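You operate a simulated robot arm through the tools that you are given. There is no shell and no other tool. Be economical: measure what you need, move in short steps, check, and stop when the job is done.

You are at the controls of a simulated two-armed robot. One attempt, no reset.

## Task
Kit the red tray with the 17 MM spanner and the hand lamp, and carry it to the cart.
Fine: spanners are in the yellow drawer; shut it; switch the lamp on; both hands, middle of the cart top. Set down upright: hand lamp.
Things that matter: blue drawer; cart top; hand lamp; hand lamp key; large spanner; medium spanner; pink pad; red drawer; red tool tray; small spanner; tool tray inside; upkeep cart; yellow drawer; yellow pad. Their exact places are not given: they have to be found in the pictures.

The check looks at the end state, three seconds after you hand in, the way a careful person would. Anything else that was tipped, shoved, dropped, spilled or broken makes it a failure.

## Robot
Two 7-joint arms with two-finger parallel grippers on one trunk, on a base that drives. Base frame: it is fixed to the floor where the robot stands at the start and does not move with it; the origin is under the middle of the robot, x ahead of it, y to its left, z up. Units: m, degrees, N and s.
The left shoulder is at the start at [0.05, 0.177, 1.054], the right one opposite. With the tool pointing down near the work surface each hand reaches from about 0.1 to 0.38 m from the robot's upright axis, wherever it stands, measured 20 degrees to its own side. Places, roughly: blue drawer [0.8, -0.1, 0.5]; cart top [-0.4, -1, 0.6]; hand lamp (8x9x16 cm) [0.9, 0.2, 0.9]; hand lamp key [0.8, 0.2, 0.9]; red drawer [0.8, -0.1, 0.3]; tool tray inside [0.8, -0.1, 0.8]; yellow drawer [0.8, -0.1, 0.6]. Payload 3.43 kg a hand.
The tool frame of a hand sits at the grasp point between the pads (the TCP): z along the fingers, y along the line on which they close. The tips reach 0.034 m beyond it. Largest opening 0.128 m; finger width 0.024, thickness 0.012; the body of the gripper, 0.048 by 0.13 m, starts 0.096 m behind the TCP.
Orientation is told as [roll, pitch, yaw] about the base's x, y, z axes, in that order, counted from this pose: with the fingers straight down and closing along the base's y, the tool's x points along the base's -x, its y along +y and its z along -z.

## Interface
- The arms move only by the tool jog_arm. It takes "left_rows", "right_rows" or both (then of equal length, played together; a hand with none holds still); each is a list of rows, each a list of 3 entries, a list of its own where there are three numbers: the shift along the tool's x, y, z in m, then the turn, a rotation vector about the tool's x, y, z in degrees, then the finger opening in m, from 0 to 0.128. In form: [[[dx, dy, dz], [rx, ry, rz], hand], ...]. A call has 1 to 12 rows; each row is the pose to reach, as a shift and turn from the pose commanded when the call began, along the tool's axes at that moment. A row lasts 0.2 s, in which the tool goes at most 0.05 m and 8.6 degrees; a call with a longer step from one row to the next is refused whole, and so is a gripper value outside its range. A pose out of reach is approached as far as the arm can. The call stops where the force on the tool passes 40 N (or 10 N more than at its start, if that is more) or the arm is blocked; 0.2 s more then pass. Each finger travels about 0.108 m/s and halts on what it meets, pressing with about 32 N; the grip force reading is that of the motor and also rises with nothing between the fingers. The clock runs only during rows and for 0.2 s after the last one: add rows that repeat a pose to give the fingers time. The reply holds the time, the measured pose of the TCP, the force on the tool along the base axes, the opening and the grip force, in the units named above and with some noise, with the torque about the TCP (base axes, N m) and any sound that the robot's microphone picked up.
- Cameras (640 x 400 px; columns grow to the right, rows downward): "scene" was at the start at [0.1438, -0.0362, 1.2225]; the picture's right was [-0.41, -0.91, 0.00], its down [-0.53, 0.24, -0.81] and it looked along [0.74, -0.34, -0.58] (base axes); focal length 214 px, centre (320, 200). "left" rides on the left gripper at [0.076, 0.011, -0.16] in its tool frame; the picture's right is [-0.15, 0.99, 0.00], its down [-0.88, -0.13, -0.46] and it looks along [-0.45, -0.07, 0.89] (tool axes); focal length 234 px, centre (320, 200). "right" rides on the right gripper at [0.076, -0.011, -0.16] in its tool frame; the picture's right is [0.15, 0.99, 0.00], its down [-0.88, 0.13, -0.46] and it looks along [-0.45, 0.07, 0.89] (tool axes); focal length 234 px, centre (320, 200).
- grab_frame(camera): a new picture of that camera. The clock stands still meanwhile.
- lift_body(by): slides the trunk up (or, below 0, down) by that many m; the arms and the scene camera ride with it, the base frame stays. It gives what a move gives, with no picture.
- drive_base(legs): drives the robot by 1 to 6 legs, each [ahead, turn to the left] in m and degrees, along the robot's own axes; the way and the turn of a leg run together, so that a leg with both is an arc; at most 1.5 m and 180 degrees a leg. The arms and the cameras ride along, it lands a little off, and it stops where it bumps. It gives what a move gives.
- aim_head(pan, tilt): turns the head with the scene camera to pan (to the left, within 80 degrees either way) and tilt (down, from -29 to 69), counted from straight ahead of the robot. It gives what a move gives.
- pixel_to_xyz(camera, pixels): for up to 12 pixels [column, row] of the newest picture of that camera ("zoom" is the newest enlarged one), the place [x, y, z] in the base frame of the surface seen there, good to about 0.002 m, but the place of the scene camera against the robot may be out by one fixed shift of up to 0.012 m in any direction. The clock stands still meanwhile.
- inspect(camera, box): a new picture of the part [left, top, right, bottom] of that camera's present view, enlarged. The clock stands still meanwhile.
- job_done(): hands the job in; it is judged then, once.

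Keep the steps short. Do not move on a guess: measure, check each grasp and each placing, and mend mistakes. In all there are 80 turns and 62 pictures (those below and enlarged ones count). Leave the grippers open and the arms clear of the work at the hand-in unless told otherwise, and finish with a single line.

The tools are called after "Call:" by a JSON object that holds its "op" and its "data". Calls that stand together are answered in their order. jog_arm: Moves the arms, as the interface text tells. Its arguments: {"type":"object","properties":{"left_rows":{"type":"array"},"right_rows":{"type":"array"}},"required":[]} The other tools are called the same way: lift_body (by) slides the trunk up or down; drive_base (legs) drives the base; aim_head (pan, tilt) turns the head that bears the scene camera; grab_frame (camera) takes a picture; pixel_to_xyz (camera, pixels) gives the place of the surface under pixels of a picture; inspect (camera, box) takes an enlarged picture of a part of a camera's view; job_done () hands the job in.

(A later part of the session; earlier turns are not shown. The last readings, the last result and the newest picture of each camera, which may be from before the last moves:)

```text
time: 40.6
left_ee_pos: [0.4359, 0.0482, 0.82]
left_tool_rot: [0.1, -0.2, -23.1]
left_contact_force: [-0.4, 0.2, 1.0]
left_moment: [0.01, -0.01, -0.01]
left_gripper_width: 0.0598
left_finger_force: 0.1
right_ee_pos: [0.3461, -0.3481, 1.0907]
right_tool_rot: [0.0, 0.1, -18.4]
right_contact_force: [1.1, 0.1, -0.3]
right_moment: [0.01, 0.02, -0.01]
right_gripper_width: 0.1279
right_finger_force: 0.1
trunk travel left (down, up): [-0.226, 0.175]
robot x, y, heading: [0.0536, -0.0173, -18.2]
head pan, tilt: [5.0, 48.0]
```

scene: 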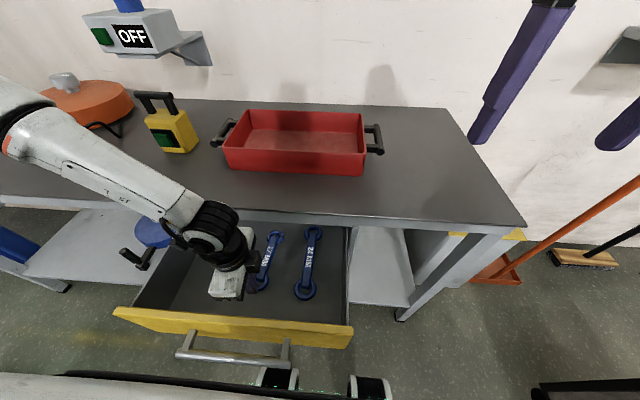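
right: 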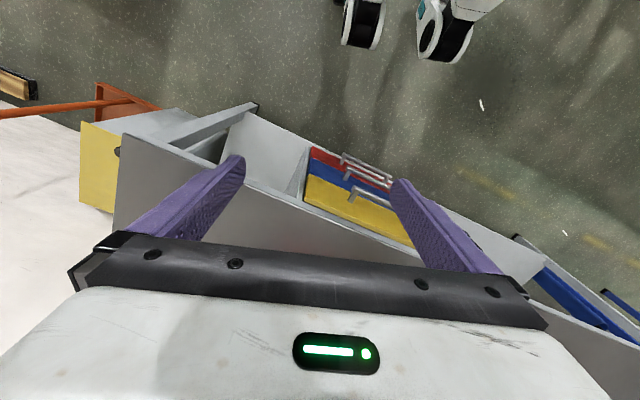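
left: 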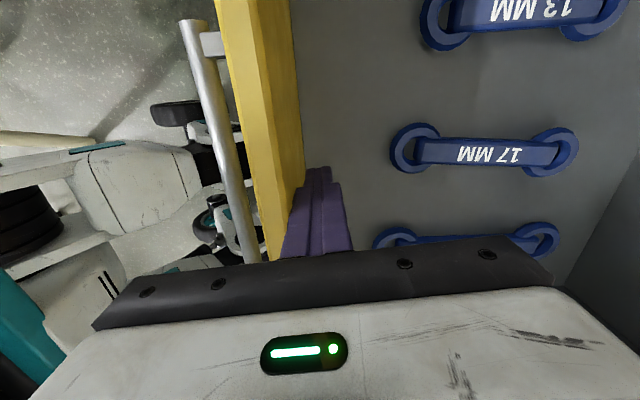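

I'll drive 0.03 m more, then jog over the spanner's middle and look.

Call:
{"op": "drive_base", "data": {"legs": [[0.03, 0]]}}

Call:
{"op": "jog_arm", "data": {"left_rows": [[[-0.018, 0.005, 0], [0, 0, 0], 0.06], [[-0.036, 0.008, 0.02], [0, 0, 0], 0.06], [[-0.036, 0.008, 0.06], [0, 0, 0], 0.06], [[-0.036, 0.008, 0.09], [0, 0, 0], 0.06]]}}

Call:
{"op": "grab_frame", "data": {"camera": "left"}}

Call:
{"op": "pixel_to_xyz", "data": {"camera": "left", "pixels": [[320, 130], [325, 175], [328, 210], [320, 105], [332, 235]]}}

```text
time: 41.5
left_ee_pos: [0.4635, 0.0394, 0.8192]
left_tool_rot: [0.1, -0.2, -23.0]
left_contact_force: [0.5, -0.5, 0.3]
left_moment: [0.0, 0.01, 0.0]
left_gripper_width: 0.0602
left_finger_force: 0.1
right_ee_pos: [0.3757, -0.358, 1.09]
right_tool_rot: [0.0, 0.1, -18.3]
right_contact_force: [-0.4, 0.3, 0.5]
right_moment: [-0.02, 0.0, -0.01]
right_gripper_width: 0.1279
right_finger_force: 0.0
trunk travel left (down, up): [-0.226, 0.175]
robot x, y, heading: [0.0821, -0.0297, -18.4]
head pan, tilt: [5.0, 48.0]
```

```text
time: 42.5
left_ee_pos: [0.5012, 0.0315, 0.7296]
left_tool_rot: [0.2, -0.3, -23.2]
left_contact_force: [-1.9, 1.2, 0.8]
left_moment: [-0.03, 0.02, -0.01]
left_gripper_width: 0.0599
left_finger_force: 0.1
right_ee_pos: [0.3738, -0.3568, 1.0913]
right_tool_rot: [0.0, 0.0, -18.4]
right_contact_force: [-0.6, 0.8, -0.3]
right_moment: [0.02, 0.0, 0.01]
right_gripper_width: 0.128
right_finger_force: 0.1
trunk travel left (down, up): [-0.226, 0.175]
robot x, y, heading: [0.0818, -0.0275, -18.3]
head pan, tilt: [5.0, 48.0]
```

```text
42 pictures are left
```

left: 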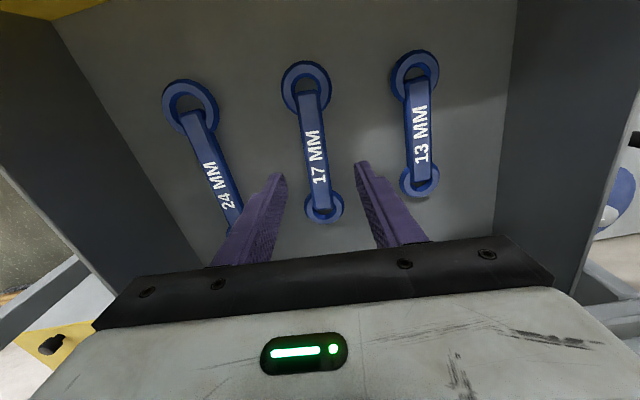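

```text
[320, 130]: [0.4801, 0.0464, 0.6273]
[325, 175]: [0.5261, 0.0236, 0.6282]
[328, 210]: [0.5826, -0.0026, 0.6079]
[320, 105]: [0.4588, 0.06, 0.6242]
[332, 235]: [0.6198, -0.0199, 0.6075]
```

The spanner is centred. I'll lower 0.086 m so the tips nearly touch the floor, then close fully and hold.

Call:
{"op": "jog_arm", "data": {"left_rows": [[[0, 0, 0.03], [0, 0, 0], 0.06], [[0, 0, 0.06], [0, 0, 0], 0.06], [[0, 0, 0.08], [0, 0, 0], 0.06], [[0, 0, 0.0865], [0, 0, 0], 0.06], [[0, 0, 0.0865], [0, 0, 0], 0.045], [[0, 0, 0.0865], [0, 0, 0], 0.025], [[0, 0, 0.0865], [0, 0, 0], 0.0], [[0, 0, 0.0865], [0, 0, 0], 0.0]]}}

Call:
{"op": "jog_arm", "data": {"left_rows": [[[0, 0, -0.015], [0, 0, 0], 0.0], [[0, 0, -0.03], [0, 0, 0], 0.0], [[0, 0, -0.03], [0, 0, 0], 0.0]]}}

```text
time: 44.3
left_ee_pos: [0.5009, 0.0317, 0.6437]
left_tool_rot: [0.1, -0.3, -23.2]
left_contact_force: [0.1, -0.6, -0.6]
left_moment: [-0.15, -0.11, -0.05]
left_gripper_width: 0.0274
left_finger_force: 31.9
right_ee_pos: [0.3744, -0.3583, 1.091]
right_tool_rot: [0.0, 0.0, -18.4]
right_contact_force: [-0.2, 0.0, -1.3]
right_moment: [0.0, 0.02, 0.0]
right_gripper_width: 0.128
right_finger_force: 0.0
trunk travel left (down, up): [-0.226, 0.175]
robot x, y, heading: [0.0849, -0.0262, -18.3]
head pan, tilt: [5.0, 48.0]
```

```text
time: 45.1
left_ee_pos: [0.5011, 0.0319, 0.6739]
left_tool_rot: [0.2, -0.3, -23.1]
left_contact_force: [-0.3, -0.2, -3.2]
left_moment: [0.02, 0.01, -0.02]
left_gripper_width: 0.0276
left_finger_force: 31.7
right_ee_pos: [0.3748, -0.3572, 1.0914]
right_tool_rot: [-0.1, -0.1, -18.4]
right_contact_force: [0.8, -0.2, 0.2]
right_moment: [0.0, -0.03, -0.01]
right_gripper_width: 0.1279
right_finger_force: 0.1
trunk travel left (down, up): [-0.226, 0.175]
robot x, y, heading: [0.0845, -0.0281, -18.2]
head pan, tilt: [5.0, 48.0]
```

The spanner is held: 27.6 mm opening and 3 N of weight. I'll raise the left hand well above the bench, then back off to shut the drawer with the right hand.

Call:
{"op": "jog_arm", "data": {"left_rows": [[[0, 0, -0.03], [0, 0, 0], 0], [[0, 0, -0.06], [0, 0, 0], 0], [[0, 0, -0.09], [0, 0, 0], 0], [[0, 0, -0.12], [0, 0, 0], 0], [[0, 0, -0.15], [0, 0, 0], 0], [[0, 0, -0.18], [0, 0, 0], 0], [[0, 0, -0.21], [0, 0, 0], 0], [[0, 0, -0.24], [0, 0, 0], 0], [[0, 0, -0.27], [0, 0, 0], 0], [[0, 0, -0.3], [0, 0, 0], 0], [[0, 0, -0.33], [0, 0, 0], 0], [[0, 0, -0.35], [0, 0, 0], 0]]}}

Call:
{"op": "drive_base", "data": {"legs": [[-0.2, 0]]}}

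Call:
{"op": "grab_frame", "data": {"camera": "scene"}}

```text
time: 47.7
left_ee_pos: [0.4981, 0.0328, 1.0236]
left_tool_rot: [0.2, -0.2, -23.1]
left_contact_force: [0.5, 0.0, -2.1]
left_moment: [0.03, 0.05, -0.05]
left_gripper_width: 0.0272
left_finger_force: 32.5
right_ee_pos: [0.3749, -0.3577, 1.0921]
right_tool_rot: [0.0, -0.1, -18.4]
right_contact_force: [0.3, -0.6, -0.2]
right_moment: [0.01, 0.06, 0.02]
right_gripper_width: 0.1281
right_finger_force: 0.1
trunk travel left (down, up): [-0.226, 0.175]
robot x, y, heading: [0.0799, -0.0298, -18.3]
head pan, tilt: [5.0, 48.0]
```

```text
time: 49.3
left_ee_pos: [0.3107, 0.0956, 1.0217]
left_tool_rot: [0.1, -0.3, -23.0]
left_contact_force: [0.6, 0.0, -2.4]
left_moment: [0.0, -0.01, 0.03]
left_gripper_width: 0.0276
left_finger_force: 31.9
right_ee_pos: [0.1876, -0.296, 1.0915]
right_tool_rot: [0.0, 0.0, -18.3]
right_contact_force: [0.2, -0.1, 0.3]
right_moment: [-0.02, -0.04, -0.03]
right_gripper_width: 0.128
right_finger_force: 0.0
trunk travel left (down, up): [-0.226, 0.175]
robot x, y, heading: [-0.1028, 0.0332, -18.3]
head pan, tilt: [5.0, 48.0]
```

```text
41 pictures are left
```

scene: 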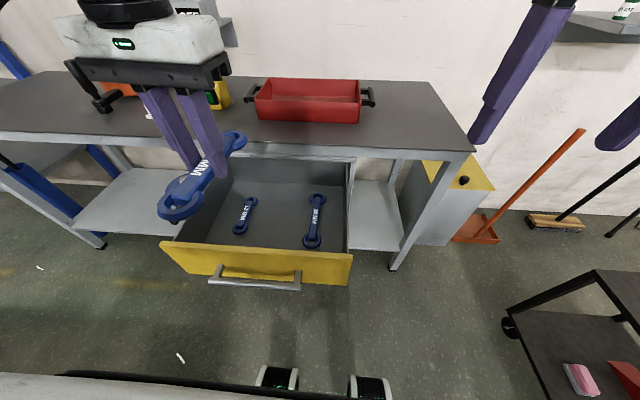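

Only 13 MM and 24 MM remain in the drawer, and the 17 MM is in the left hand. The drawer face is now at about n 0.27. I'll bring the closed right hand down in front of its right part (l about 0.01, right of the handle bar), tilted 35° forward.

Call:
{"op": "jog_arm", "data": {"right_rows": [[[0.02, 0.015, 0.02], [0, -2, 0], 0.1], [[0.04, 0.03, 0.05], [0, -4, 0], 0.08], [[0.06, 0.045, 0.085], [0, -6, 0], 0.05], [[0.08, 0.065, 0.12], [0, -9, 0], 0.02], [[0.1, 0.085, 0.155], [0, -12, 0], 0.0], [[0.11, 0.105, 0.19], [0, -15, 0], 0.0], [[0.11, 0.125, 0.225], [0, -18, 0], 0.0], [[0.11, 0.15, 0.26], [0, -22, 0], 0.0], [[0.11, 0.175, 0.295], [0, -26, 0], 0.0], [[0.11, 0.195, 0.33], [0, -30, 0], 0.0], [[0.11, 0.215, 0.36], [0, -34, 0], 0.0], [[0.11, 0.232, 0.38], [0, -35, 0], 0.0]]}}

Call:
{"op": "grab_frame", "data": {"camera": "scene"}}

```text
time: 50.6
left_ee_pos: [0.3106, 0.0949, 1.0233]
left_tool_rot: [0.1, -0.2, -23.0]
left_contact_force: [-0.1, 0.0, -2.1]
left_moment: [0.01, -0.02, 0.0]
left_gripper_width: 0.0275
left_finger_force: 32.0
right_ee_pos: [0.1252, -0.1711, 0.92]
right_tool_rot: [0.1, -13.7, -18.8]
right_contact_force: [1.4, -0.7, -0.6]
right_moment: [0.07, 0.3, -0.01]
right_gripper_width: 0.0
right_finger_force: 32.2
right hand out of reach, approached as far as the arm can: row 6
trunk travel left (down, up): [-0.226, 0.175]
robot x, y, heading: [-0.1075, 0.0362, -18.2]
head pan, tilt: [5.0, 48.0]
stopped in row 6 (right hand): the force on the tool passed its limit at 105 N (the readings are from after the stop); the commanded pose is now the measured one
```

```text
40 pictures are left
```

scene: 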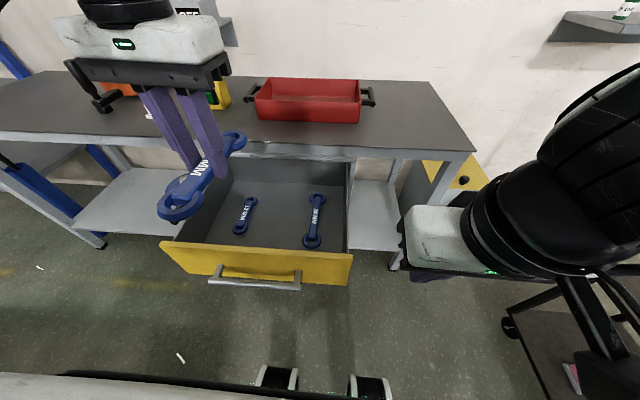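

The right hand bumped something of the robot itself when folded in close (105 N spike, now 1.4 N), and nothing outside was touched. I'll back the robot 0.12 m so the right arm can work further out, then continue down.

Call:
{"op": "drive_base", "data": {"legs": [[-0.12, 0]]}}

Call:
{"op": "jog_arm", "data": {"right_rows": [[[-0.03, 0, 0.0], [0, 0, 0], 0.0], [[-0.06, 0.01, 0.01], [0, -2, 0], 0.0], [[-0.085, 0.02, 0.03], [0, -4, 0], 0.0], [[-0.1, 0.035, 0.06], [0, -7, 0], 0.0], [[-0.1, 0.05, 0.09], [0, -10, 0], 0.0], [[-0.1, 0.07, 0.12], [0, -13, 0], 0.0], [[-0.09, 0.09, 0.15], [0, -16, 0], 0.0], [[-0.08, 0.11, 0.18], [0, -19, 0], 0.0], [[-0.07, 0.125, 0.21], [0, -21, 0], 0.0], [[-0.065, 0.133, 0.232], [0, -21, 0], 0.0]]}}

Call:
{"op": "grab_frame", "data": {"camera": "scene"}}

```text
time: 51.9
left_ee_pos: [0.197, 0.1333, 1.022]
left_tool_rot: [0.1, -0.3, -23.1]
left_contact_force: [-1.3, -0.9, -3.0]
left_moment: [0.01, -0.03, 0.02]
left_gripper_width: 0.0275
left_finger_force: 32.3
right_ee_pos: [0.0106, -0.1338, 0.92]
right_tool_rot: [0.1, -13.7, -18.9]
right_contact_force: [4.9, -3.3, 1.8]
right_moment: [0.5, 0.89, 0.24]
right_gripper_width: 0.0
right_finger_force: 32.2
trunk travel left (down, up): [-0.226, 0.175]
robot x, y, heading: [-0.2172, 0.0758, -18.6]
head pan, tilt: [5.0, 48.0]
```

```text
time: 54.1
left_ee_pos: [0.1974, 0.1317, 1.0237]
left_tool_rot: [0.1, -0.2, -23.0]
left_contact_force: [-0.5, -0.3, -1.9]
left_moment: [0.0, 0.06, -0.01]
left_gripper_width: 0.0274
left_finger_force: 32.4
right_ee_pos: [0.1683, -0.0452, 0.7084]
right_tool_rot: [0.0, -34.7, -18.9]
right_contact_force: [-0.1, 0.0, -0.3]
right_moment: [0.0, 0.03, -0.01]
right_gripper_width: 0.0001
right_finger_force: 31.9
trunk travel left (down, up): [-0.226, 0.175]
robot x, y, heading: [-0.2159, 0.0735, -18.6]
head pan, tilt: [5.0, 48.0]
```

```text
39 pictures are left
```

scene: 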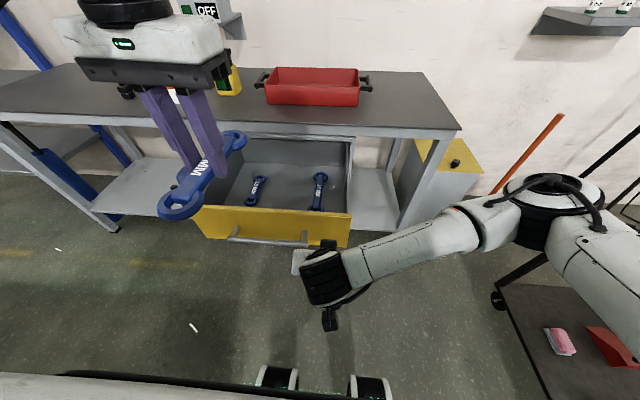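

The right hand sits in front of the drawer face (tips at n 0.193, l 0.01, z 0.68). I'll drive forward to push the drawer shut, 0.36 m first.

Call:
{"op": "drive_base", "data": {"legs": [[0.36, 0]]}}

Call:
{"op": "grab_frame", "data": {"camera": "scene"}}

```text
time: 56.4
left_ee_pos: [0.5365, 0.0243, 1.0228]
left_tool_rot: [0.1, -0.2, -22.5]
left_contact_force: [0.8, -0.5, -2.1]
left_moment: [-0.02, -0.02, -0.02]
left_gripper_width: 0.0273
left_finger_force: 31.8
right_ee_pos: [0.5091, -0.1541, 0.7104]
right_tool_rot: [0.0, -34.6, -18.6]
right_contact_force: [0.4, 0.0, 0.5]
right_moment: [0.03, 0.0, 0.0]
right_gripper_width: 0.0
right_finger_force: 32.3
trunk travel left (down, up): [-0.226, 0.175]
robot x, y, heading: [0.1214, -0.0389, -17.7]
head pan, tilt: [5.0, 48.0]
```

```text
38 pictures are left
```

scene: 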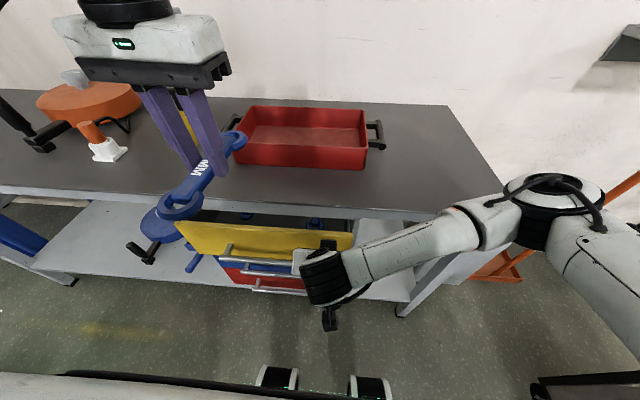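

The drawer is nearly shut, with the face at n of about 0.55. I'll push another 0.06 m.

Call:
{"op": "drive_base", "data": {"legs": [[0.06, 0]]}}

Call:
{"op": "inspect", "data": {"camera": "scene", "box": [150, 180, 400, 330]}}

```text
time: 57.4
left_ee_pos: [0.5809, 0.012, 1.022]
left_tool_rot: [0.1, -0.2, -22.5]
left_contact_force: [-0.6, -0.4, -3.4]
left_moment: [0.04, 0.01, 0.01]
left_gripper_width: 0.0275
left_finger_force: 31.7
right_ee_pos: [0.543, -0.1646, 0.7081]
right_tool_rot: [0.0, -33.5, -17.8]
right_contact_force: [-0.5, 0.7, 0.3]
right_moment: [0.01, -0.01, 0.0]
right_gripper_width: 0.0001
right_finger_force: 32.3
trunk travel left (down, up): [-0.226, 0.175]
robot x, y, heading: [0.1657, -0.0537, -17.8]
head pan, tilt: [5.0, 48.0]
stopped in leg 1: the force on the tool passed its limit at 98 N (the readings are from after the stop); the commanded pose is now the measured one
```

```text
2.56 times, centred on (275, 255) of scene
```

zoom: 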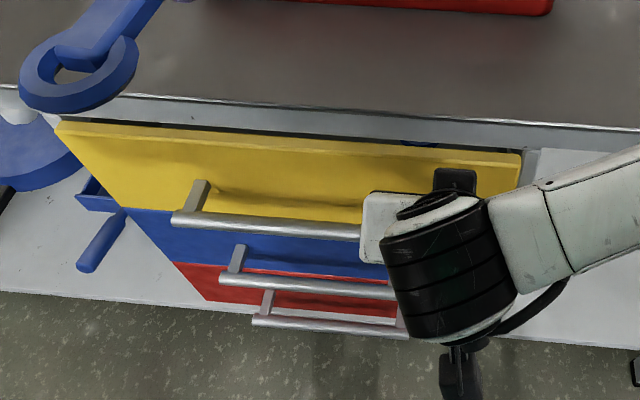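

The push stopped at a force limit. I'll measure whether the yellow face is flush with the blue one.

Call:
{"op": "pixel_to_xyz", "data": {"camera": "zoom", "pixels": [[185, 219], [260, 228], [340, 236], [120, 160], [340, 180], [160, 225], [330, 255], [240, 275], [110, 125], [500, 160], [510, 175]]}}

```text
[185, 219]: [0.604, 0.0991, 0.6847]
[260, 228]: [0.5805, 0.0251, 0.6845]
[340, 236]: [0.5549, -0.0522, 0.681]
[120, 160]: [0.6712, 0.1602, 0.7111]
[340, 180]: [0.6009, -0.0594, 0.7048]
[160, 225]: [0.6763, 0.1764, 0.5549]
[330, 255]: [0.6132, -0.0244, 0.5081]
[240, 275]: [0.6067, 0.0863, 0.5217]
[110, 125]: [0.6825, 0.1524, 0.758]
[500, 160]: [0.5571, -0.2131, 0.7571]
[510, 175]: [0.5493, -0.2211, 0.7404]
```

The handle reads n 0.542 (0.540 originally) and the yellow and blue faces are both at 0.586, so the drawer is fully shut. I'll back off 0.1 m and raise the right hand back to its high, pointing-down pose.

Call:
{"op": "drive_base", "data": {"legs": [[-0.1, 0]]}}

Call:
{"op": "jog_arm", "data": {"right_rows": [[[-0.02, -0.02, -0.03], [0, 3, 0], 0.0], [[-0.04, -0.04, -0.06], [0, 6, 0], 0.0], [[-0.06, -0.065, -0.09], [0, 9, 0], 0.0], [[-0.08, -0.09, -0.12], [0, 12, 0], 0.0], [[-0.1, -0.115, -0.15], [0, 15, 0], 0.0], [[-0.12, -0.14, -0.18], [0, 18, 0], 0.02], [[-0.14, -0.165, -0.21], [0, 21, 0], 0.05], [[-0.16, -0.185, -0.24], [0, 25, 0], 0.08], [[-0.18, -0.205, -0.27], [0, 29, 0], 0.1], [[-0.2, -0.22, -0.3], [0, 33.5, 0], 0.12]]}}

```text
time: 58.5
left_ee_pos: [0.4843, 0.0413, 1.0222]
left_tool_rot: [0.1, -0.2, -22.4]
left_contact_force: [-0.8, -0.9, -1.9]
left_moment: [-0.02, -0.01, 0.06]
left_gripper_width: 0.0275
left_finger_force: 31.8
right_ee_pos: [0.4499, -0.1331, 0.7091]
right_tool_rot: [0.0, -33.5, -17.7]
right_contact_force: [-0.1, -0.4, 0.6]
right_moment: [0.0, -0.02, -0.01]
right_gripper_width: 0.0
right_finger_force: 31.5
trunk travel left (down, up): [-0.226, 0.175]
robot x, y, heading: [0.0722, -0.0231, -18.0]
head pan, tilt: [5.0, 48.0]
```

```text
time: 60.7
left_ee_pos: [0.4862, 0.0426, 1.0223]
left_tool_rot: [0.1, -0.3, -22.3]
left_contact_force: [0.0, -0.2, -2.4]
left_moment: [0.02, 0.03, 0.01]
left_gripper_width: 0.0276
left_finger_force: 32.0
right_ee_pos: [0.3841, -0.3413, 1.0668]
right_tool_rot: [-0.1, 0.2, -17.7]
right_contact_force: [0.2, -0.3, 0.5]
right_moment: [0.04, 0.0, -0.03]
right_gripper_width: 0.1202
right_finger_force: 0.0
trunk travel left (down, up): [-0.226, 0.175]
robot x, y, heading: [0.07, -0.0224, -17.4]
head pan, tilt: [5.0, 48.0]
```

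The drawer is shut, the spanner is held and the right hand is out of the way. I'll test the placing pose in free space: further ahead, inwards and turned 45° so the spanner fits the tray's right half. Then I'll lower the trunk 0.1 m to gain reach.

Call:
{"op": "jog_arm", "data": {"left_rows": [[[-0.015, -0.022, 0], [0, 0, 7.5], 0], [[-0.03, -0.044, 0], [0, 0, 15], 0], [[-0.045, -0.066, 0], [0, 0, 22.5], 0], [[-0.06, -0.088, 0], [0, 0, 30], 0], [[-0.075, -0.11, 0], [0, 0, 37.5], 0], [[-0.09, -0.134, 0], [0, 0, 45], 0]]}}

Call:
{"op": "aim_head", "data": {"pan": 5, "tilt": 45}}

Call:
{"op": "grab_frame", "data": {"camera": "scene"}}

```text
time: 62.1
left_ee_pos: [0.5164, -0.1182, 1.0214]
left_tool_rot: [0.2, 0.0, -67.6]
left_contact_force: [0.3, -0.7, -2.5]
left_moment: [-0.02, 0.02, -0.03]
left_gripper_width: 0.0273
left_finger_force: 32.2
right_ee_pos: [0.383, -0.3423, 1.0677]
right_tool_rot: [-0.1, 0.0, -17.7]
right_contact_force: [0.7, -0.4, 0.4]
right_moment: [0.02, -0.03, 0.0]
right_gripper_width: 0.1201
right_finger_force: 0.1
trunk travel left (down, up): [-0.226, 0.175]
robot x, y, heading: [0.0717, -0.0215, -17.8]
head pan, tilt: [5.0, 48.0]
```

```text
time: 62.7
left_ee_pos: [0.5151, -0.1178, 1.0224]
left_tool_rot: [0.3, 0.0, -67.3]
left_contact_force: [-0.4, 0.1, -3.2]
left_moment: [0.0, -0.02, 0.0]
left_gripper_width: 0.0273
left_finger_force: 32.1
right_ee_pos: [0.3844, -0.3425, 1.0687]
right_tool_rot: [0.0, 0.0, -17.8]
right_contact_force: [-0.4, 0.1, 0.4]
right_moment: [0.02, -0.01, 0.01]
right_gripper_width: 0.1202
right_finger_force: 0.2
trunk travel left (down, up): [-0.226, 0.175]
robot x, y, heading: [0.0713, -0.0196, -17.8]
head pan, tilt: [5.0, 45.0]
```

```text
36 pictures are left
```

scene: 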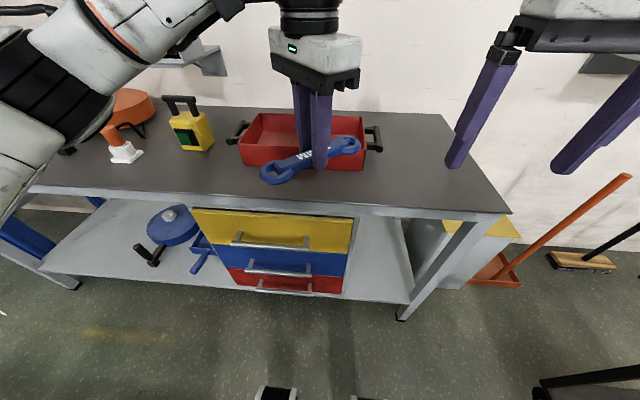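

It reaches 0.45 m ahead. I'll move the right hand up and outwards so it clears the tray handle, then drive 0.225 m forward to bring the spanner over the tray.

Call:
{"op": "jog_arm", "data": {"right_rows": [[[0.02, -0.015, -0.03], [0, 0, 0], 0.12], [[0.03, -0.03, -0.06], [0, 0, 0], 0.12], [[0.04, -0.045, -0.09], [0, 0, 0], 0.12], [[0.05, -0.06, -0.11], [0, 0, 0], 0.12]]}}

Call:
{"op": "drive_base", "data": {"legs": [[0.225, 0]]}}

Call:
{"op": "grab_frame", "data": {"camera": "left"}}

```text
time: 63.7
left_ee_pos: [0.5152, -0.1184, 1.0237]
left_tool_rot: [0.2, 0.0, -67.4]
left_contact_force: [1.0, 1.3, -2.8]
left_moment: [0.01, -0.02, -0.01]
left_gripper_width: 0.0276
left_finger_force: 31.9
right_ee_pos: [0.3172, -0.3838, 1.1782]
right_tool_rot: [0.0, 0.0, -17.7]
right_contact_force: [0.2, 0.8, -0.3]
right_moment: [0.01, 0.0, 0.04]
right_gripper_width: 0.1202
right_finger_force: 0.1
trunk travel left (down, up): [-0.226, 0.175]
robot x, y, heading: [0.0673, -0.0226, -17.9]
head pan, tilt: [5.0, 45.0]
```

```text
time: 65.4
left_ee_pos: [0.708, -0.1778, 1.0227]
left_tool_rot: [0.3, 0.1, -67.1]
left_contact_force: [0.1, 0.2, -2.5]
left_moment: [0.0, -0.04, 0.02]
left_gripper_width: 0.0275
left_finger_force: 32.2
right_ee_pos: [0.5094, -0.4468, 1.1772]
right_tool_rot: [0.0, 0.0, -17.6]
right_contact_force: [-0.6, 0.0, -0.4]
right_moment: [0.0, -0.07, -0.01]
right_gripper_width: 0.1203
right_finger_force: 0.0
trunk travel left (down, up): [-0.226, 0.175]
robot x, y, heading: [0.2605, -0.0858, -17.8]
head pan, tilt: [5.0, 45.0]
stopped in leg 1: the robot was blocked; the commanded pose is now the measured one
```

```text
35 pictures are left
```

left: 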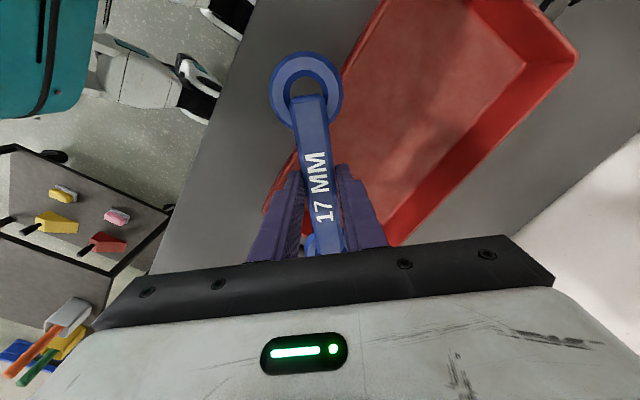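

The base stopped against the bench at robot n of about 0.27, so the rest must come from the arm. I'll reach 0.057 m further over the tray at this height.

Call:
{"op": "jog_arm", "data": {"left_rows": [[[-0.0125, 0.0143, 0], [0, 0, 0], 0], [[-0.025, 0.0286, 0], [0, 0, 0], 0], [[-0.0375, 0.0429, 0], [0, 0, 0], 0], [[-0.0375, 0.0429, 0], [0, 0, 0], 0]]}}

Call:
{"op": "lift_body", "data": {"by": -0.08}}

Call:
{"op": "grab_frame", "data": {"camera": "scene"}}

```text
time: 66.4
left_ee_pos: [0.7618, -0.1956, 1.0236]
left_tool_rot: [0.2, 0.0, -67.1]
left_contact_force: [-0.2, -0.8, -2.1]
left_moment: [0.05, 0.0, 0.01]
left_gripper_width: 0.0275
left_finger_force: 31.8
right_ee_pos: [0.5106, -0.4458, 1.1768]
right_tool_rot: [-0.1, 0.1, -17.6]
right_contact_force: [-0.2, 0.7, 0.1]
right_moment: [-0.02, 0.01, 0.03]
right_gripper_width: 0.1201
right_finger_force: 0.0
trunk travel left (down, up): [-0.226, 0.175]
robot x, y, heading: [0.2581, -0.0831, -17.6]
head pan, tilt: [5.0, 45.0]
```

```text
time: 67.6
left_ee_pos: [0.7614, -0.1967, 0.9436]
left_tool_rot: [0.2, 0.0, -67.2]
left_contact_force: [0.7, 0.1, -1.7]
left_moment: [-0.01, -0.02, 0.02]
left_gripper_width: 0.0274
left_finger_force: 31.6
right_ee_pos: [0.5104, -0.4469, 1.0965]
right_tool_rot: [0.0, 0.1, -17.5]
right_contact_force: [-0.7, 0.1, 0.0]
right_moment: [0.03, 0.0, -0.02]
right_gripper_width: 0.12
right_finger_force: 0.2
trunk travel left (down, up): [-0.146, 0.255]
robot x, y, heading: [0.261, -0.0833, -17.5]
head pan, tilt: [5.0, 45.0]
```

```text
34 pictures are left
```

scene: 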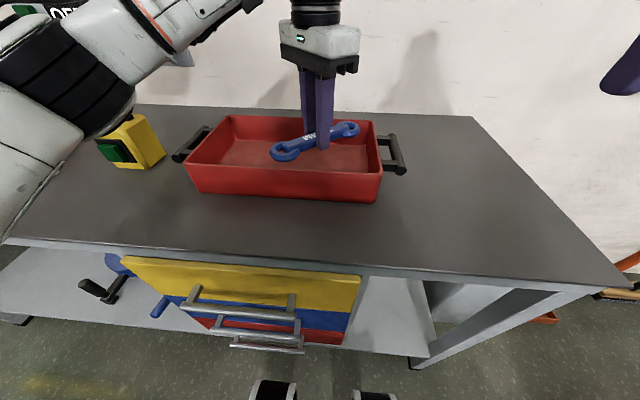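

The spanner hangs over the tray's right half. The left elbow at about (120,110) looks near the lamp, so I'll measure both before lowering more.

Call:
{"op": "pixel_to_xyz", "data": {"camera": "scene", "pixels": [[128, 110], [100, 135], [120, 95], [60, 165], [125, 150], [150, 125], [285, 148], [345, 130], [190, 170], [375, 195], [375, 130], [230, 122]]}}

Call:
{"op": "grab_frame", "data": {"camera": "left"}}

```text
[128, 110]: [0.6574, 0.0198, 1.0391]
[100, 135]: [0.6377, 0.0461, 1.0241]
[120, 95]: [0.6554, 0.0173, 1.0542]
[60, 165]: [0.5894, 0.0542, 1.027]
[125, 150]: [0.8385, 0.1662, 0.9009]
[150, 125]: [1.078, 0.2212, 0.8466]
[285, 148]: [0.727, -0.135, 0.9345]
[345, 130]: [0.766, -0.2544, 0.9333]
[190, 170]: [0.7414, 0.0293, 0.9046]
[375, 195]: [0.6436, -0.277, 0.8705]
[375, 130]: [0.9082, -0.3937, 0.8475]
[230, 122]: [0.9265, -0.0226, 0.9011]
```

```text
33 pictures are left
```

left: 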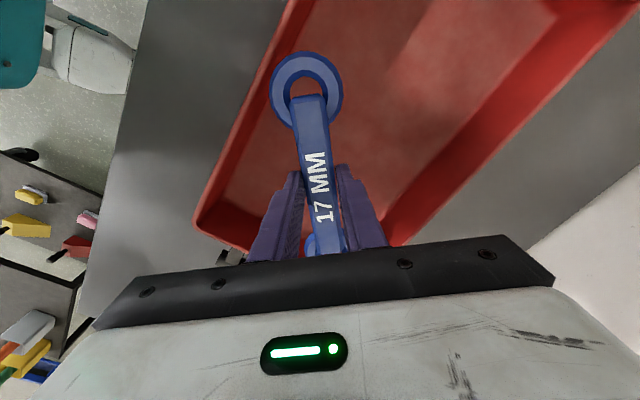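

The elbow is 0.12 m away from the lamp and above the bench. I'll lower the spanner by the arm alone, to just above the tray floor.

Call:
{"op": "jog_arm", "data": {"left_rows": [[[0, 0, 0.015], [0, 0, 0], 0], [[0, 0, 0.03], [0, 0, 0], 0], [[0, 0, 0.045], [0, 0, 0], 0], [[0, 0, 0.057], [0, 0, 0], 0], [[0, 0, 0.063], [0, 0, 0], 0]]}}

Call:
{"op": "grab_frame", "data": {"camera": "scene"}}

```text
time: 68.8
left_ee_pos: [0.7621, -0.1964, 0.8829]
left_tool_rot: [0.2, -0.2, -67.2]
left_contact_force: [0.4, 0.4, -0.8]
left_moment: [-0.14, -0.04, 0.05]
left_gripper_width: 0.0275
left_finger_force: 32.3
right_ee_pos: [0.5111, -0.4464, 1.0973]
right_tool_rot: [0.0, 0.1, -17.6]
right_contact_force: [-0.4, -0.2, -0.2]
right_moment: [-0.02, 0.02, 0.01]
right_gripper_width: 0.1201
right_finger_force: 0.1
trunk travel left (down, up): [-0.146, 0.255]
robot x, y, heading: [0.2615, -0.0888, -18.0]
head pan, tilt: [5.0, 45.0]
```

```text
32 pictures are left
```

scene: 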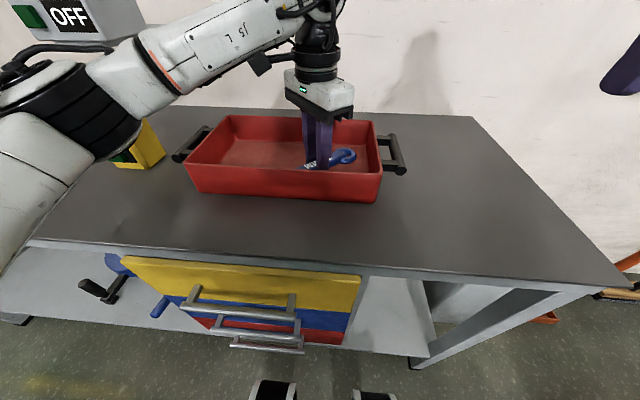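

The weight reading fell to 0.8 N, so the spanner touches the tray floor. I'll open the fingers a little and lift out.

Call:
{"op": "jog_arm", "data": {"left_rows": [[[0, 0, 0], [0, 0, 0], 0.035], [[0, 0, 0], [0, 0, 0], 0.05], [[0, 0, 0], [0, 0, 0], 0.05], [[0, 0, -0.03], [0, 0, 0], 0.05], [[0, 0, -0.06], [0, 0, 0], 0.05], [[0, 0, -0.1], [0, 0, 0], 0.05], [[0, 0, -0.14], [0, 0, 0], 0.05]]}}

Call:
{"op": "grab_frame", "data": {"camera": "scene"}}

```text
time: 70.4
left_ee_pos: [0.742, -0.1932, 1.0136]
left_tool_rot: [0.3, -0.1, -67.1]
left_contact_force: [0.1, 0.2, 0.5]
left_moment: [-0.01, 0.03, 0.03]
left_gripper_width: 0.0499
left_finger_force: 0.0
left hand out of reach, approached as far as the arm can: row 6, 7
right_ee_pos: [0.511, -0.4467, 1.0961]
right_tool_rot: [0.0, 0.1, -17.6]
right_contact_force: [-0.1, -0.3, 0.2]
right_moment: [0.0, -0.01, 0.01]
right_gripper_width: 0.1201
right_finger_force: 0.1
trunk travel left (down, up): [-0.146, 0.255]
robot x, y, heading: [0.2643, -0.0822, -17.5]
head pan, tilt: [5.0, 45.0]
```

```text
31 pictures are left
```

scene: 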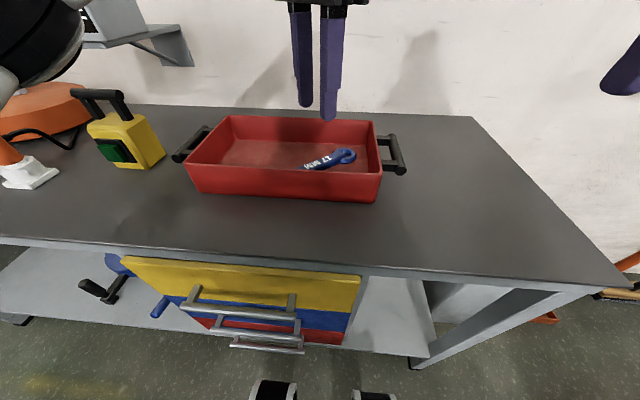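

The 17 MM spanner lies inside the tray's right half, leaving room on the left for the lamp. I'll raise the trunk 0.1 m, back off, and shift the robot about 0.22 m left so the lamp lies ahead of the left hand.

Call:
{"op": "lift_body", "data": {"by": 0.1}}

Call:
{"op": "drive_base", "data": {"legs": [[-0.35, 0], [0, 40], [0.34, 0], [0, -40]]}}

Call:
{"op": "jog_arm", "data": {"left_rows": [[[0.025, 0.005, 0], [0, 0, -7], 0.08], [[0.05, 0.01, 0], [0, 0, -14], 0.1], [[0.075, 0.015, 0], [0, 0, -21], 0.12], [[0.1, 0.02, 0], [0, 0, -28], 0.125], [[0.125, 0.025, 0], [0, 0, -35], 0.125], [[0.15, 0.03, 0], [0, 0, -42], 0.125], [[0.176, 0.0344, 0], [0, 0, -49], 0.125]]}}

Call:
{"op": "aim_head", "data": {"pan": 5, "tilt": 40}}

Call:
{"op": "grab_frame", "data": {"camera": "scene"}}

```text
time: 71.7
left_ee_pos: [0.7433, -0.1921, 1.1113]
left_tool_rot: [0.1, -0.2, -67.0]
left_contact_force: [0.3, 0.0, 0.2]
left_moment: [0.02, -0.01, -0.03]
left_gripper_width: 0.0499
left_finger_force: 0.0
right_ee_pos: [0.5096, -0.4467, 1.1971]
right_tool_rot: [0.0, 0.2, -17.7]
right_contact_force: [-0.2, -0.8, 0.0]
right_moment: [-0.02, -0.02, -0.01]
right_gripper_width: 0.1202
right_finger_force: 0.1
trunk travel left (down, up): [-0.246, 0.155]
robot x, y, heading: [0.2632, -0.086, -17.5]
head pan, tilt: [5.0, 45.0]
```

```text
time: 79.5
left_ee_pos: [0.7168, 0.052, 1.1127]
left_tool_rot: [0.4, -0.2, -66.1]
left_contact_force: [1.0, 0.0, 0.5]
left_moment: [0.02, 0.0, 0.0]
left_gripper_width: 0.0503
left_finger_force: 0.1
right_ee_pos: [0.489, -0.2055, 1.1961]
right_tool_rot: [0.0, 0.1, -16.7]
right_contact_force: [-0.2, -0.6, -0.5]
right_moment: [0.01, 0.0, -0.02]
right_gripper_width: 0.1201
right_finger_force: 0.0
trunk travel left (down, up): [-0.246, 0.155]
robot x, y, heading: [0.2337, 0.1536, -16.6]
head pan, tilt: [5.0, 45.0]
```

```text
time: 81.1
left_ee_pos: [0.6766, 0.2287, 1.1153]
left_tool_rot: [0.0, -0.4, -17.0]
left_contact_force: [0.1, 0.9, 0.1]
left_moment: [-0.03, 0.02, 0.0]
left_gripper_width: 0.1252
left_finger_force: 0.0
right_ee_pos: [0.4892, -0.2049, 1.1962]
right_tool_rot: [0.1, 0.1, -16.7]
right_contact_force: [0.0, 0.7, -0.3]
right_moment: [0.01, 0.01, 0.01]
right_gripper_width: 0.1203
right_finger_force: 0.0
trunk travel left (down, up): [-0.246, 0.155]
robot x, y, heading: [0.2355, 0.1513, -16.8]
head pan, tilt: [5.0, 45.0]
```

```text
time: 81.8
left_ee_pos: [0.6764, 0.2275, 1.1142]
left_tool_rot: [0.1, -0.3, -17.1]
left_contact_force: [0.1, 0.4, -1.1]
left_moment: [0.01, 0.02, 0.0]
left_gripper_width: 0.1252
left_finger_force: 0.1
right_ee_pos: [0.4882, -0.2048, 1.1978]
right_tool_rot: [0.0, 0.2, -16.7]
right_contact_force: [0.2, -0.1, -0.7]
right_moment: [0.04, 0.0, 0.02]
right_gripper_width: 0.12
right_finger_force: 0.1
trunk travel left (down, up): [-0.246, 0.155]
robot x, y, heading: [0.2383, 0.1512, -16.5]
head pan, tilt: [5.0, 40.0]
```

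```text
30 pictures are left
```

scene: 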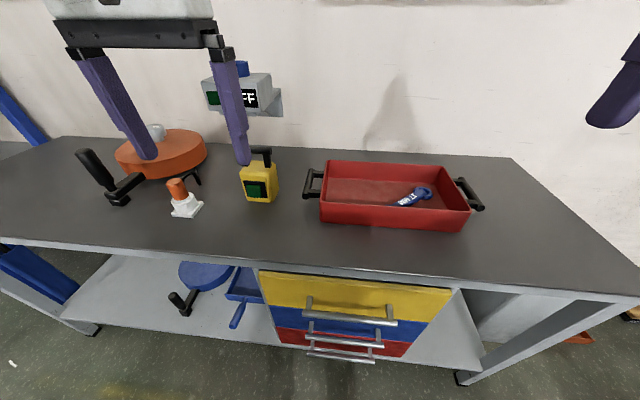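

The left hand is now nearly in line with the lamp. I'll look from the left wrist to locate the lamp without the head camera's offset.

Call:
{"op": "grab_frame", "data": {"camera": "left"}}

```text
29 pictures are left
```

left: 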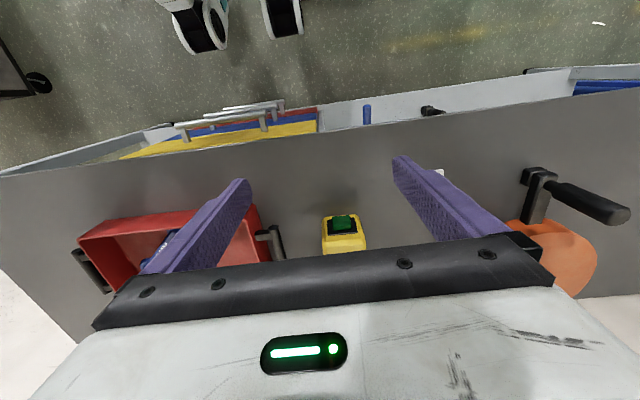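

Call:
{"op": "pixel_to_xyz", "data": {"camera": "left", "pixels": [[342, 222], [343, 216], [324, 225], [359, 222], [325, 250], [364, 247], [345, 250], [330, 240], [362, 236], [277, 245], [263, 233], [280, 262]]}}

```text
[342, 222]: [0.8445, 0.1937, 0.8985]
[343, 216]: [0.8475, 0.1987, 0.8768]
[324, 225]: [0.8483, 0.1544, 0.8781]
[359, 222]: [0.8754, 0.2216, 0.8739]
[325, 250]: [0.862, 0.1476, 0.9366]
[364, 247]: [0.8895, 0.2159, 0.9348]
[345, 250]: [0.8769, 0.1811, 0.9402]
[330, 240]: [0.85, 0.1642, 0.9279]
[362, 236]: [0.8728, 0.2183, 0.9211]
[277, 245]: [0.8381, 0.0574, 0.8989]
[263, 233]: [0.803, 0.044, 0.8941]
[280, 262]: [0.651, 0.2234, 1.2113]
```

From the wrist, the lamp is centred at l 0.448, with its face at n 0.745, its key at (0.8445,0.1937,0.8985) and its sides at l 0.411 and 0.485. I'll lower the open left hand in front of the lamp to z 0.925 with a slight forward tilt, then slide in around its sides.

Call:
{"op": "jog_arm", "data": {"left_rows": [[[0, 0.004, 0.03], [0, -3, 0.2], 0.128], [[0, 0.008, 0.06], [0, -6, 0.5], 0.128], [[0, 0.012, 0.09], [0, -9, 0.7], 0.128], [[0, 0.016, 0.12], [0, -12, 1], 0.128], [[0, 0.02, 0.15], [0, -15, 1.2], 0.128], [[0, 0.02, 0.17], [0, -15, 1.2], 0.128], [[0, 0.02, 0.19], [0, -15, 1.2], 0.128]]}}

Call:
{"op": "drive_base", "data": {"legs": [[0.07, -1.5]]}}

Call:
{"op": "grab_frame", "data": {"camera": "left"}}

```text
time: 83.4
left_ee_pos: [0.685, 0.2464, 0.9225]
left_tool_rot: [0.3, -15.4, -18.4]
left_contact_force: [-0.9, -0.4, 0.1]
left_moment: [0.01, -0.02, 0.0]
left_gripper_width: 0.1278
left_finger_force: 0.0
right_ee_pos: [0.4902, -0.2049, 1.1964]
right_tool_rot: [0.1, 0.1, -16.6]
right_contact_force: [-0.6, 0.5, 0.7]
right_moment: [0.0, 0.01, -0.03]
right_gripper_width: 0.12
right_finger_force: 0.1
trunk travel left (down, up): [-0.246, 0.155]
robot x, y, heading: [0.2351, 0.1529, -16.7]
head pan, tilt: [5.0, 40.0]
```

```text
time: 84.4
left_ee_pos: [0.7516, 0.2142, 0.9222]
left_tool_rot: [0.2, -15.3, -19.9]
left_contact_force: [1.3, -1.2, -0.2]
left_moment: [0.01, 0.01, -0.01]
left_gripper_width: 0.1279
left_finger_force: 0.1
right_ee_pos: [0.5458, -0.2333, 1.1977]
right_tool_rot: [0.1, 0.1, -18.3]
right_contact_force: [0.0, -0.6, 0.7]
right_moment: [0.05, -0.01, 0.01]
right_gripper_width: 0.1203
right_finger_force: 0.1
trunk travel left (down, up): [-0.246, 0.155]
robot x, y, heading: [0.3012, 0.1318, -18.1]
head pan, tilt: [5.0, 40.0]
```

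```text
28 pictures are left
```

left: 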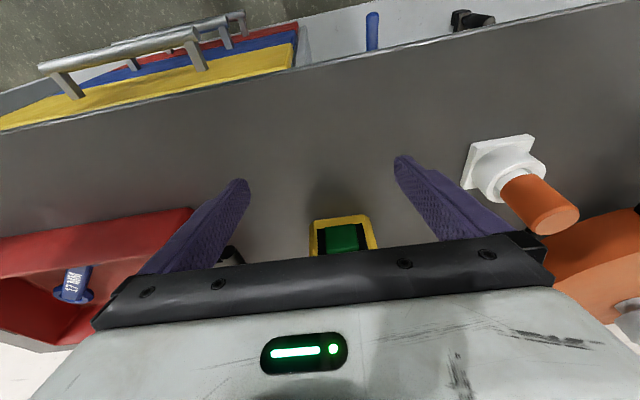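

The lamp is between the fingers, a bit ahead. I'll slide in 0.144 m around it, raising 8 mm, then check before closing.

Call:
{"op": "jog_arm", "data": {"left_rows": [[[-0.002, 0.006, -0.008], [0, 0, -0.8], 0.128], [[-0.03, 0.013, 0.0], [0, 0, -1.6], 0.128], [[-0.058, 0.013, 0.0075], [0, 0, -1.6], 0.128], [[-0.086, 0.013, 0.015], [0, 0, -1.6], 0.128], [[-0.114, 0.013, 0.0225], [0, 0, -1.6], 0.128], [[-0.141, 0.013, 0.0303], [0, 0, -1.6], 0.128]]}}

Call:
{"op": "grab_frame", "data": {"camera": "scene"}}

```text
time: 85.8
left_ee_pos: [0.8902, 0.1778, 0.9279]
left_tool_rot: [-0.2, -15.4, -18.2]
left_contact_force: [-0.2, -1.0, 0.9]
left_moment: [0.01, -0.02, -0.03]
left_gripper_width: 0.1277
left_finger_force: 0.1
right_ee_pos: [0.544, -0.2333, 1.1967]
right_tool_rot: [-0.1, 0.1, -18.2]
right_contact_force: [0.6, 0.8, -0.8]
right_moment: [0.04, 0.01, -0.01]
right_gripper_width: 0.1202
right_finger_force: 0.1
trunk travel left (down, up): [-0.246, 0.155]
robot x, y, heading: [0.2996, 0.1327, -18.4]
head pan, tilt: [5.0, 40.0]
```

```text
27 pictures are left
```

scene: 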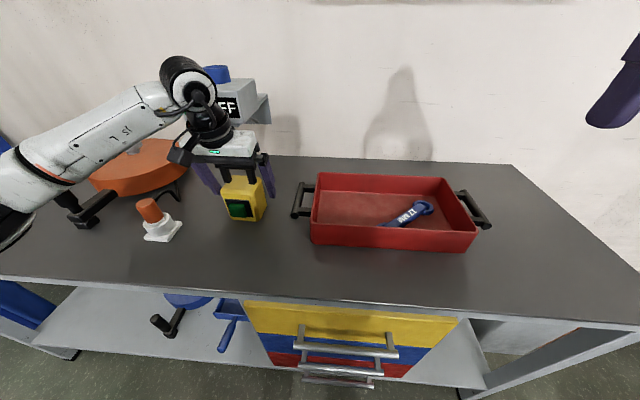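

The fingers straddle the lamp (TCP n 0.789, l 0.448, no contact force). I'll close and lift a little.

Call:
{"op": "jog_arm", "data": {"left_rows": [[[0, 0, 0], [0, 0, 0], 0.09], [[0, 0, 0], [0, 0, 0], 0.07], [[0, 0, 0], [0, 0, 0], 0.05], [[0, 0, 0], [0, 0, 0], 0.04], [[0, 0, 0], [0, 0, 0], 0.04]]}}

Call:
{"op": "jog_arm", "data": {"left_rows": [[[-0.004, 0, -0.0145], [0, 0, 0], 0.04], [[-0.008, 0, -0.029], [0, 0, 0], 0.04], [[-0.012, 0, -0.0435], [0, 0, 0], 0.04], [[-0.012, 0, -0.0435], [0, 0, 0], 0.04]]}}

```text
time: 87.0
left_ee_pos: [0.8914, 0.1768, 0.9288]
left_tool_rot: [-0.2, -15.3, -18.3]
left_contact_force: [0.5, -1.2, -0.6]
left_moment: [0.02, -0.1, -0.03]
left_gripper_width: 0.0798
left_finger_force: 31.9
right_ee_pos: [0.5448, -0.2335, 1.197]
right_tool_rot: [0.0, 0.0, -18.3]
right_contact_force: [0.6, -0.4, 0.6]
right_moment: [0.01, 0.0, 0.0]
right_gripper_width: 0.1201
right_finger_force: 0.1
trunk travel left (down, up): [-0.246, 0.155]
robot x, y, heading: [0.2992, 0.1326, -18.3]
head pan, tilt: [5.0, 40.0]
```

```text
time: 88.0
left_ee_pos: [0.8908, 0.1766, 0.9749]
left_tool_rot: [-0.2, -15.4, -18.3]
left_contact_force: [-0.9, 0.4, -4.2]
left_moment: [0.02, -0.01, 0.03]
left_gripper_width: 0.0799
left_finger_force: 32.3
right_ee_pos: [0.5442, -0.2332, 1.1968]
right_tool_rot: [0.0, 0.1, -18.2]
right_contact_force: [-0.2, 0.7, 0.4]
right_moment: [-0.01, 0.02, 0.0]
right_gripper_width: 0.1203
right_finger_force: 0.1
trunk travel left (down, up): [-0.246, 0.155]
robot x, y, heading: [0.2973, 0.1335, -18.2]
head pan, tilt: [5.0, 40.0]
```

The lamp is held (80 mm grip, 4.2 N weight). I'll back away from the bench and bring it in front of the robot's middle, so the right hand can press the key.

Call:
{"op": "drive_base", "data": {"legs": [[-0.3, 0]]}}

Call:
{"op": "jog_arm", "data": {"left_rows": [[[0.0, -0.02, -0.006], [0, 0, 0], 0.04], [[0.005, -0.045, -0.012], [0, 0, 0], 0.04], [[0.01, -0.07, -0.018], [0, 0, 0], 0.04], [[0.015, -0.1, -0.024], [0, 0, 0], 0.04], [[0.02, -0.13, -0.03], [0, 0, 0], 0.04], [[0.021, -0.16, -0.037], [0, 0, 0], 0.04]]}}

Call:
{"op": "grab_frame", "data": {"camera": "scene"}}

```text
time: 90.0
left_ee_pos: [0.6032, 0.2721, 0.9748]
left_tool_rot: [-0.2, -15.2, -18.5]
left_contact_force: [-0.3, 0.5, -3.5]
left_moment: [0.01, -0.02, -0.01]
left_gripper_width: 0.0799
left_finger_force: 32.4
right_ee_pos: [0.2572, -0.1385, 1.1962]
right_tool_rot: [0.0, 0.2, -18.2]
right_contact_force: [0.0, -0.7, 0.2]
right_moment: [-0.01, -0.01, -0.01]
right_gripper_width: 0.1202
right_finger_force: 0.1
trunk travel left (down, up): [-0.246, 0.155]
robot x, y, heading: [0.0159, 0.2254, -18.6]
head pan, tilt: [5.0, 40.0]
```

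```text
time: 91.5
left_ee_pos: [0.5242, 0.1293, 1.0051]
left_tool_rot: [-0.2, -15.3, -18.4]
left_contact_force: [0.2, 0.3, -3.2]
left_moment: [-0.02, 0.01, -0.01]
left_gripper_width: 0.0797
left_finger_force: 32.1
right_ee_pos: [0.257, -0.1391, 1.197]
right_tool_rot: [0.0, 0.0, -18.2]
right_contact_force: [0.0, -0.3, 0.0]
right_moment: [0.02, 0.0, 0.01]
right_gripper_width: 0.1202
right_finger_force: 0.1
trunk travel left (down, up): [-0.246, 0.155]
robot x, y, heading: [0.0128, 0.2297, -18.0]
head pan, tilt: [5.0, 40.0]
```

```text
26 pictures are left
```

scene: 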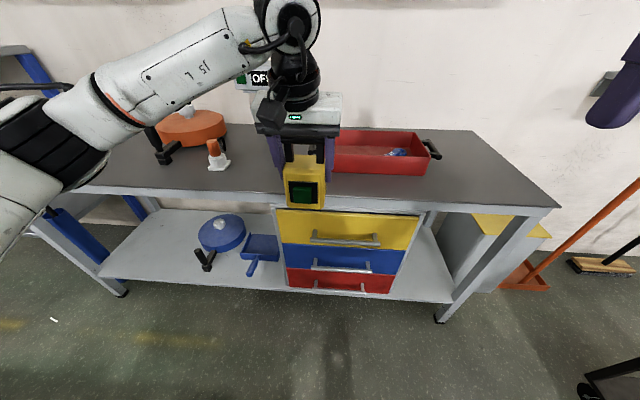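

Call:
{"op": "pixel_to_xyz", "data": {"camera": "scene", "pixels": [[304, 191], [296, 184], [311, 198], [288, 195], [323, 195], [304, 205], [304, 162]]}}

```text
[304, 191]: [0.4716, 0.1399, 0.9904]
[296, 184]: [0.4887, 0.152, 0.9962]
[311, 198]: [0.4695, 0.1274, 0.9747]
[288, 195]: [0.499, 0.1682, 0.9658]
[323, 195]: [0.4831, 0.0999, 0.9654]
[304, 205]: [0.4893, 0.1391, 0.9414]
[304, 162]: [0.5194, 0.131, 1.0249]
```

The key is at n 0.409, l 0.288, z 0.974; both the head camera and the hand geometry agree. I'll bring the closed right hand down and tilt it 55° forward, still well to the right of the lamp.

Call:
{"op": "jog_arm", "data": {"right_rows": [[[-0.003, 0.012, 0.02], [0, -6, 0], 0.08], [[-0.006, 0.025, 0.045], [0, -12, 0], 0.05], [[-0.009, 0.04, 0.07], [0, -18, 0], 0.02], [[-0.012, 0.055, 0.1], [0, -25, 0], 0.0], [[-0.015, 0.07, 0.13], [0, -32, 0], 0.0], [[-0.018, 0.085, 0.155], [0, -40, 0], 0.0], [[-0.02, 0.1, 0.18], [0, -48, 0], 0.0], [[-0.02, 0.12, 0.205], [0, -55, 0], 0.0]]}}

Call:
{"op": "grab_frame", "data": {"camera": "scene"}}

```text
time: 93.2
left_ee_pos: [0.526, 0.1295, 1.0054]
left_tool_rot: [-0.3, -15.2, -18.3]
left_contact_force: [0.6, 0.2, -3.8]
left_moment: [-0.02, -0.03, 0.01]
left_gripper_width: 0.0797
left_finger_force: 32.3
right_ee_pos: [0.3702, -0.0101, 1.0173]
right_tool_rot: [0.1, -54.8, -18.4]
right_contact_force: [0.0, -0.2, 0.4]
right_moment: [-0.01, 0.01, -0.02]
right_gripper_width: 0.0
right_finger_force: 32.5
right hand out of reach, approached as far as the arm can: row 7, 8
trunk travel left (down, up): [-0.246, 0.155]
robot x, y, heading: [0.011, 0.225, -18.3]
head pan, tilt: [5.0, 40.0]
```

```text
25 pictures are left
```

scene: 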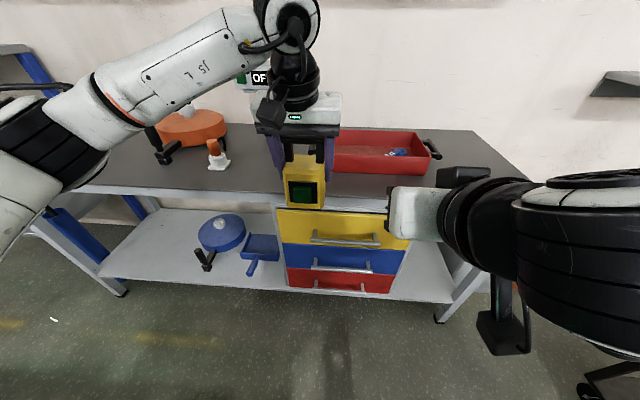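

The right hand is ready at l 0.107. I'll move it left in front of the key, keeping about 3 cm of gap.

Call:
{"op": "jog_arm", "data": {"right_rows": [[[0.006, 0.03, 0.002], [0, 0, 0], 0.0], [[0.012, 0.06, 0.004], [0, 0, 0], 0.0], [[0.018, 0.09, 0.006], [0, 0, 0], 0.0], [[0.024, 0.12, 0.008], [0, 0, 0], 0.0], [[0.0275, 0.15, 0.0096], [0, 0, 0], 0.0], [[0.0275, 0.182, 0.0096], [0, 0, 0], 0.0]]}}

Call:
{"op": "grab_frame", "data": {"camera": "right"}}

Call:
{"op": "grab_frame", "data": {"camera": "scene"}}

```text
time: 94.7
left_ee_pos: [0.5256, 0.1297, 1.0062]
left_tool_rot: [-0.1, -15.3, -18.3]
left_contact_force: [0.2, -0.3, -4.3]
left_moment: [-0.01, 0.01, 0.01]
left_gripper_width: 0.08
left_finger_force: 31.7
right_ee_pos: [0.4221, 0.1657, 0.9883]
right_tool_rot: [0.0, -55.0, -18.4]
right_contact_force: [-0.4, 0.3, 0.4]
right_moment: [0.03, -0.02, -0.04]
right_gripper_width: 0.0
right_finger_force: 31.8
trunk travel left (down, up): [-0.246, 0.155]
robot x, y, heading: [0.0081, 0.2291, -18.3]
head pan, tilt: [5.0, 40.0]
```

```text
24 pictures are left
```

right: 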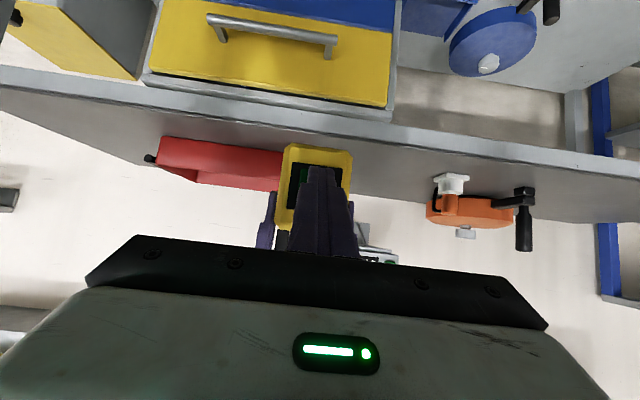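

```text
23 pictures are left
```

scene: 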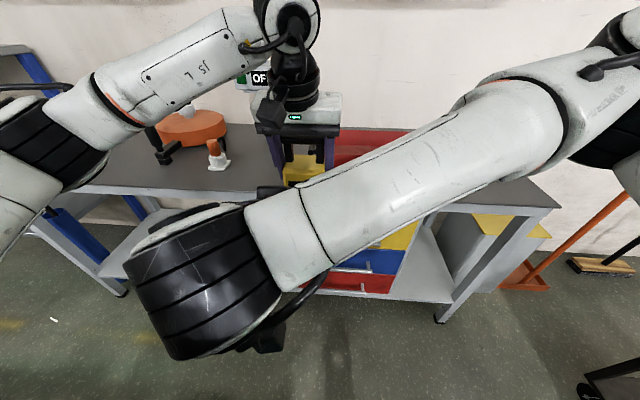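

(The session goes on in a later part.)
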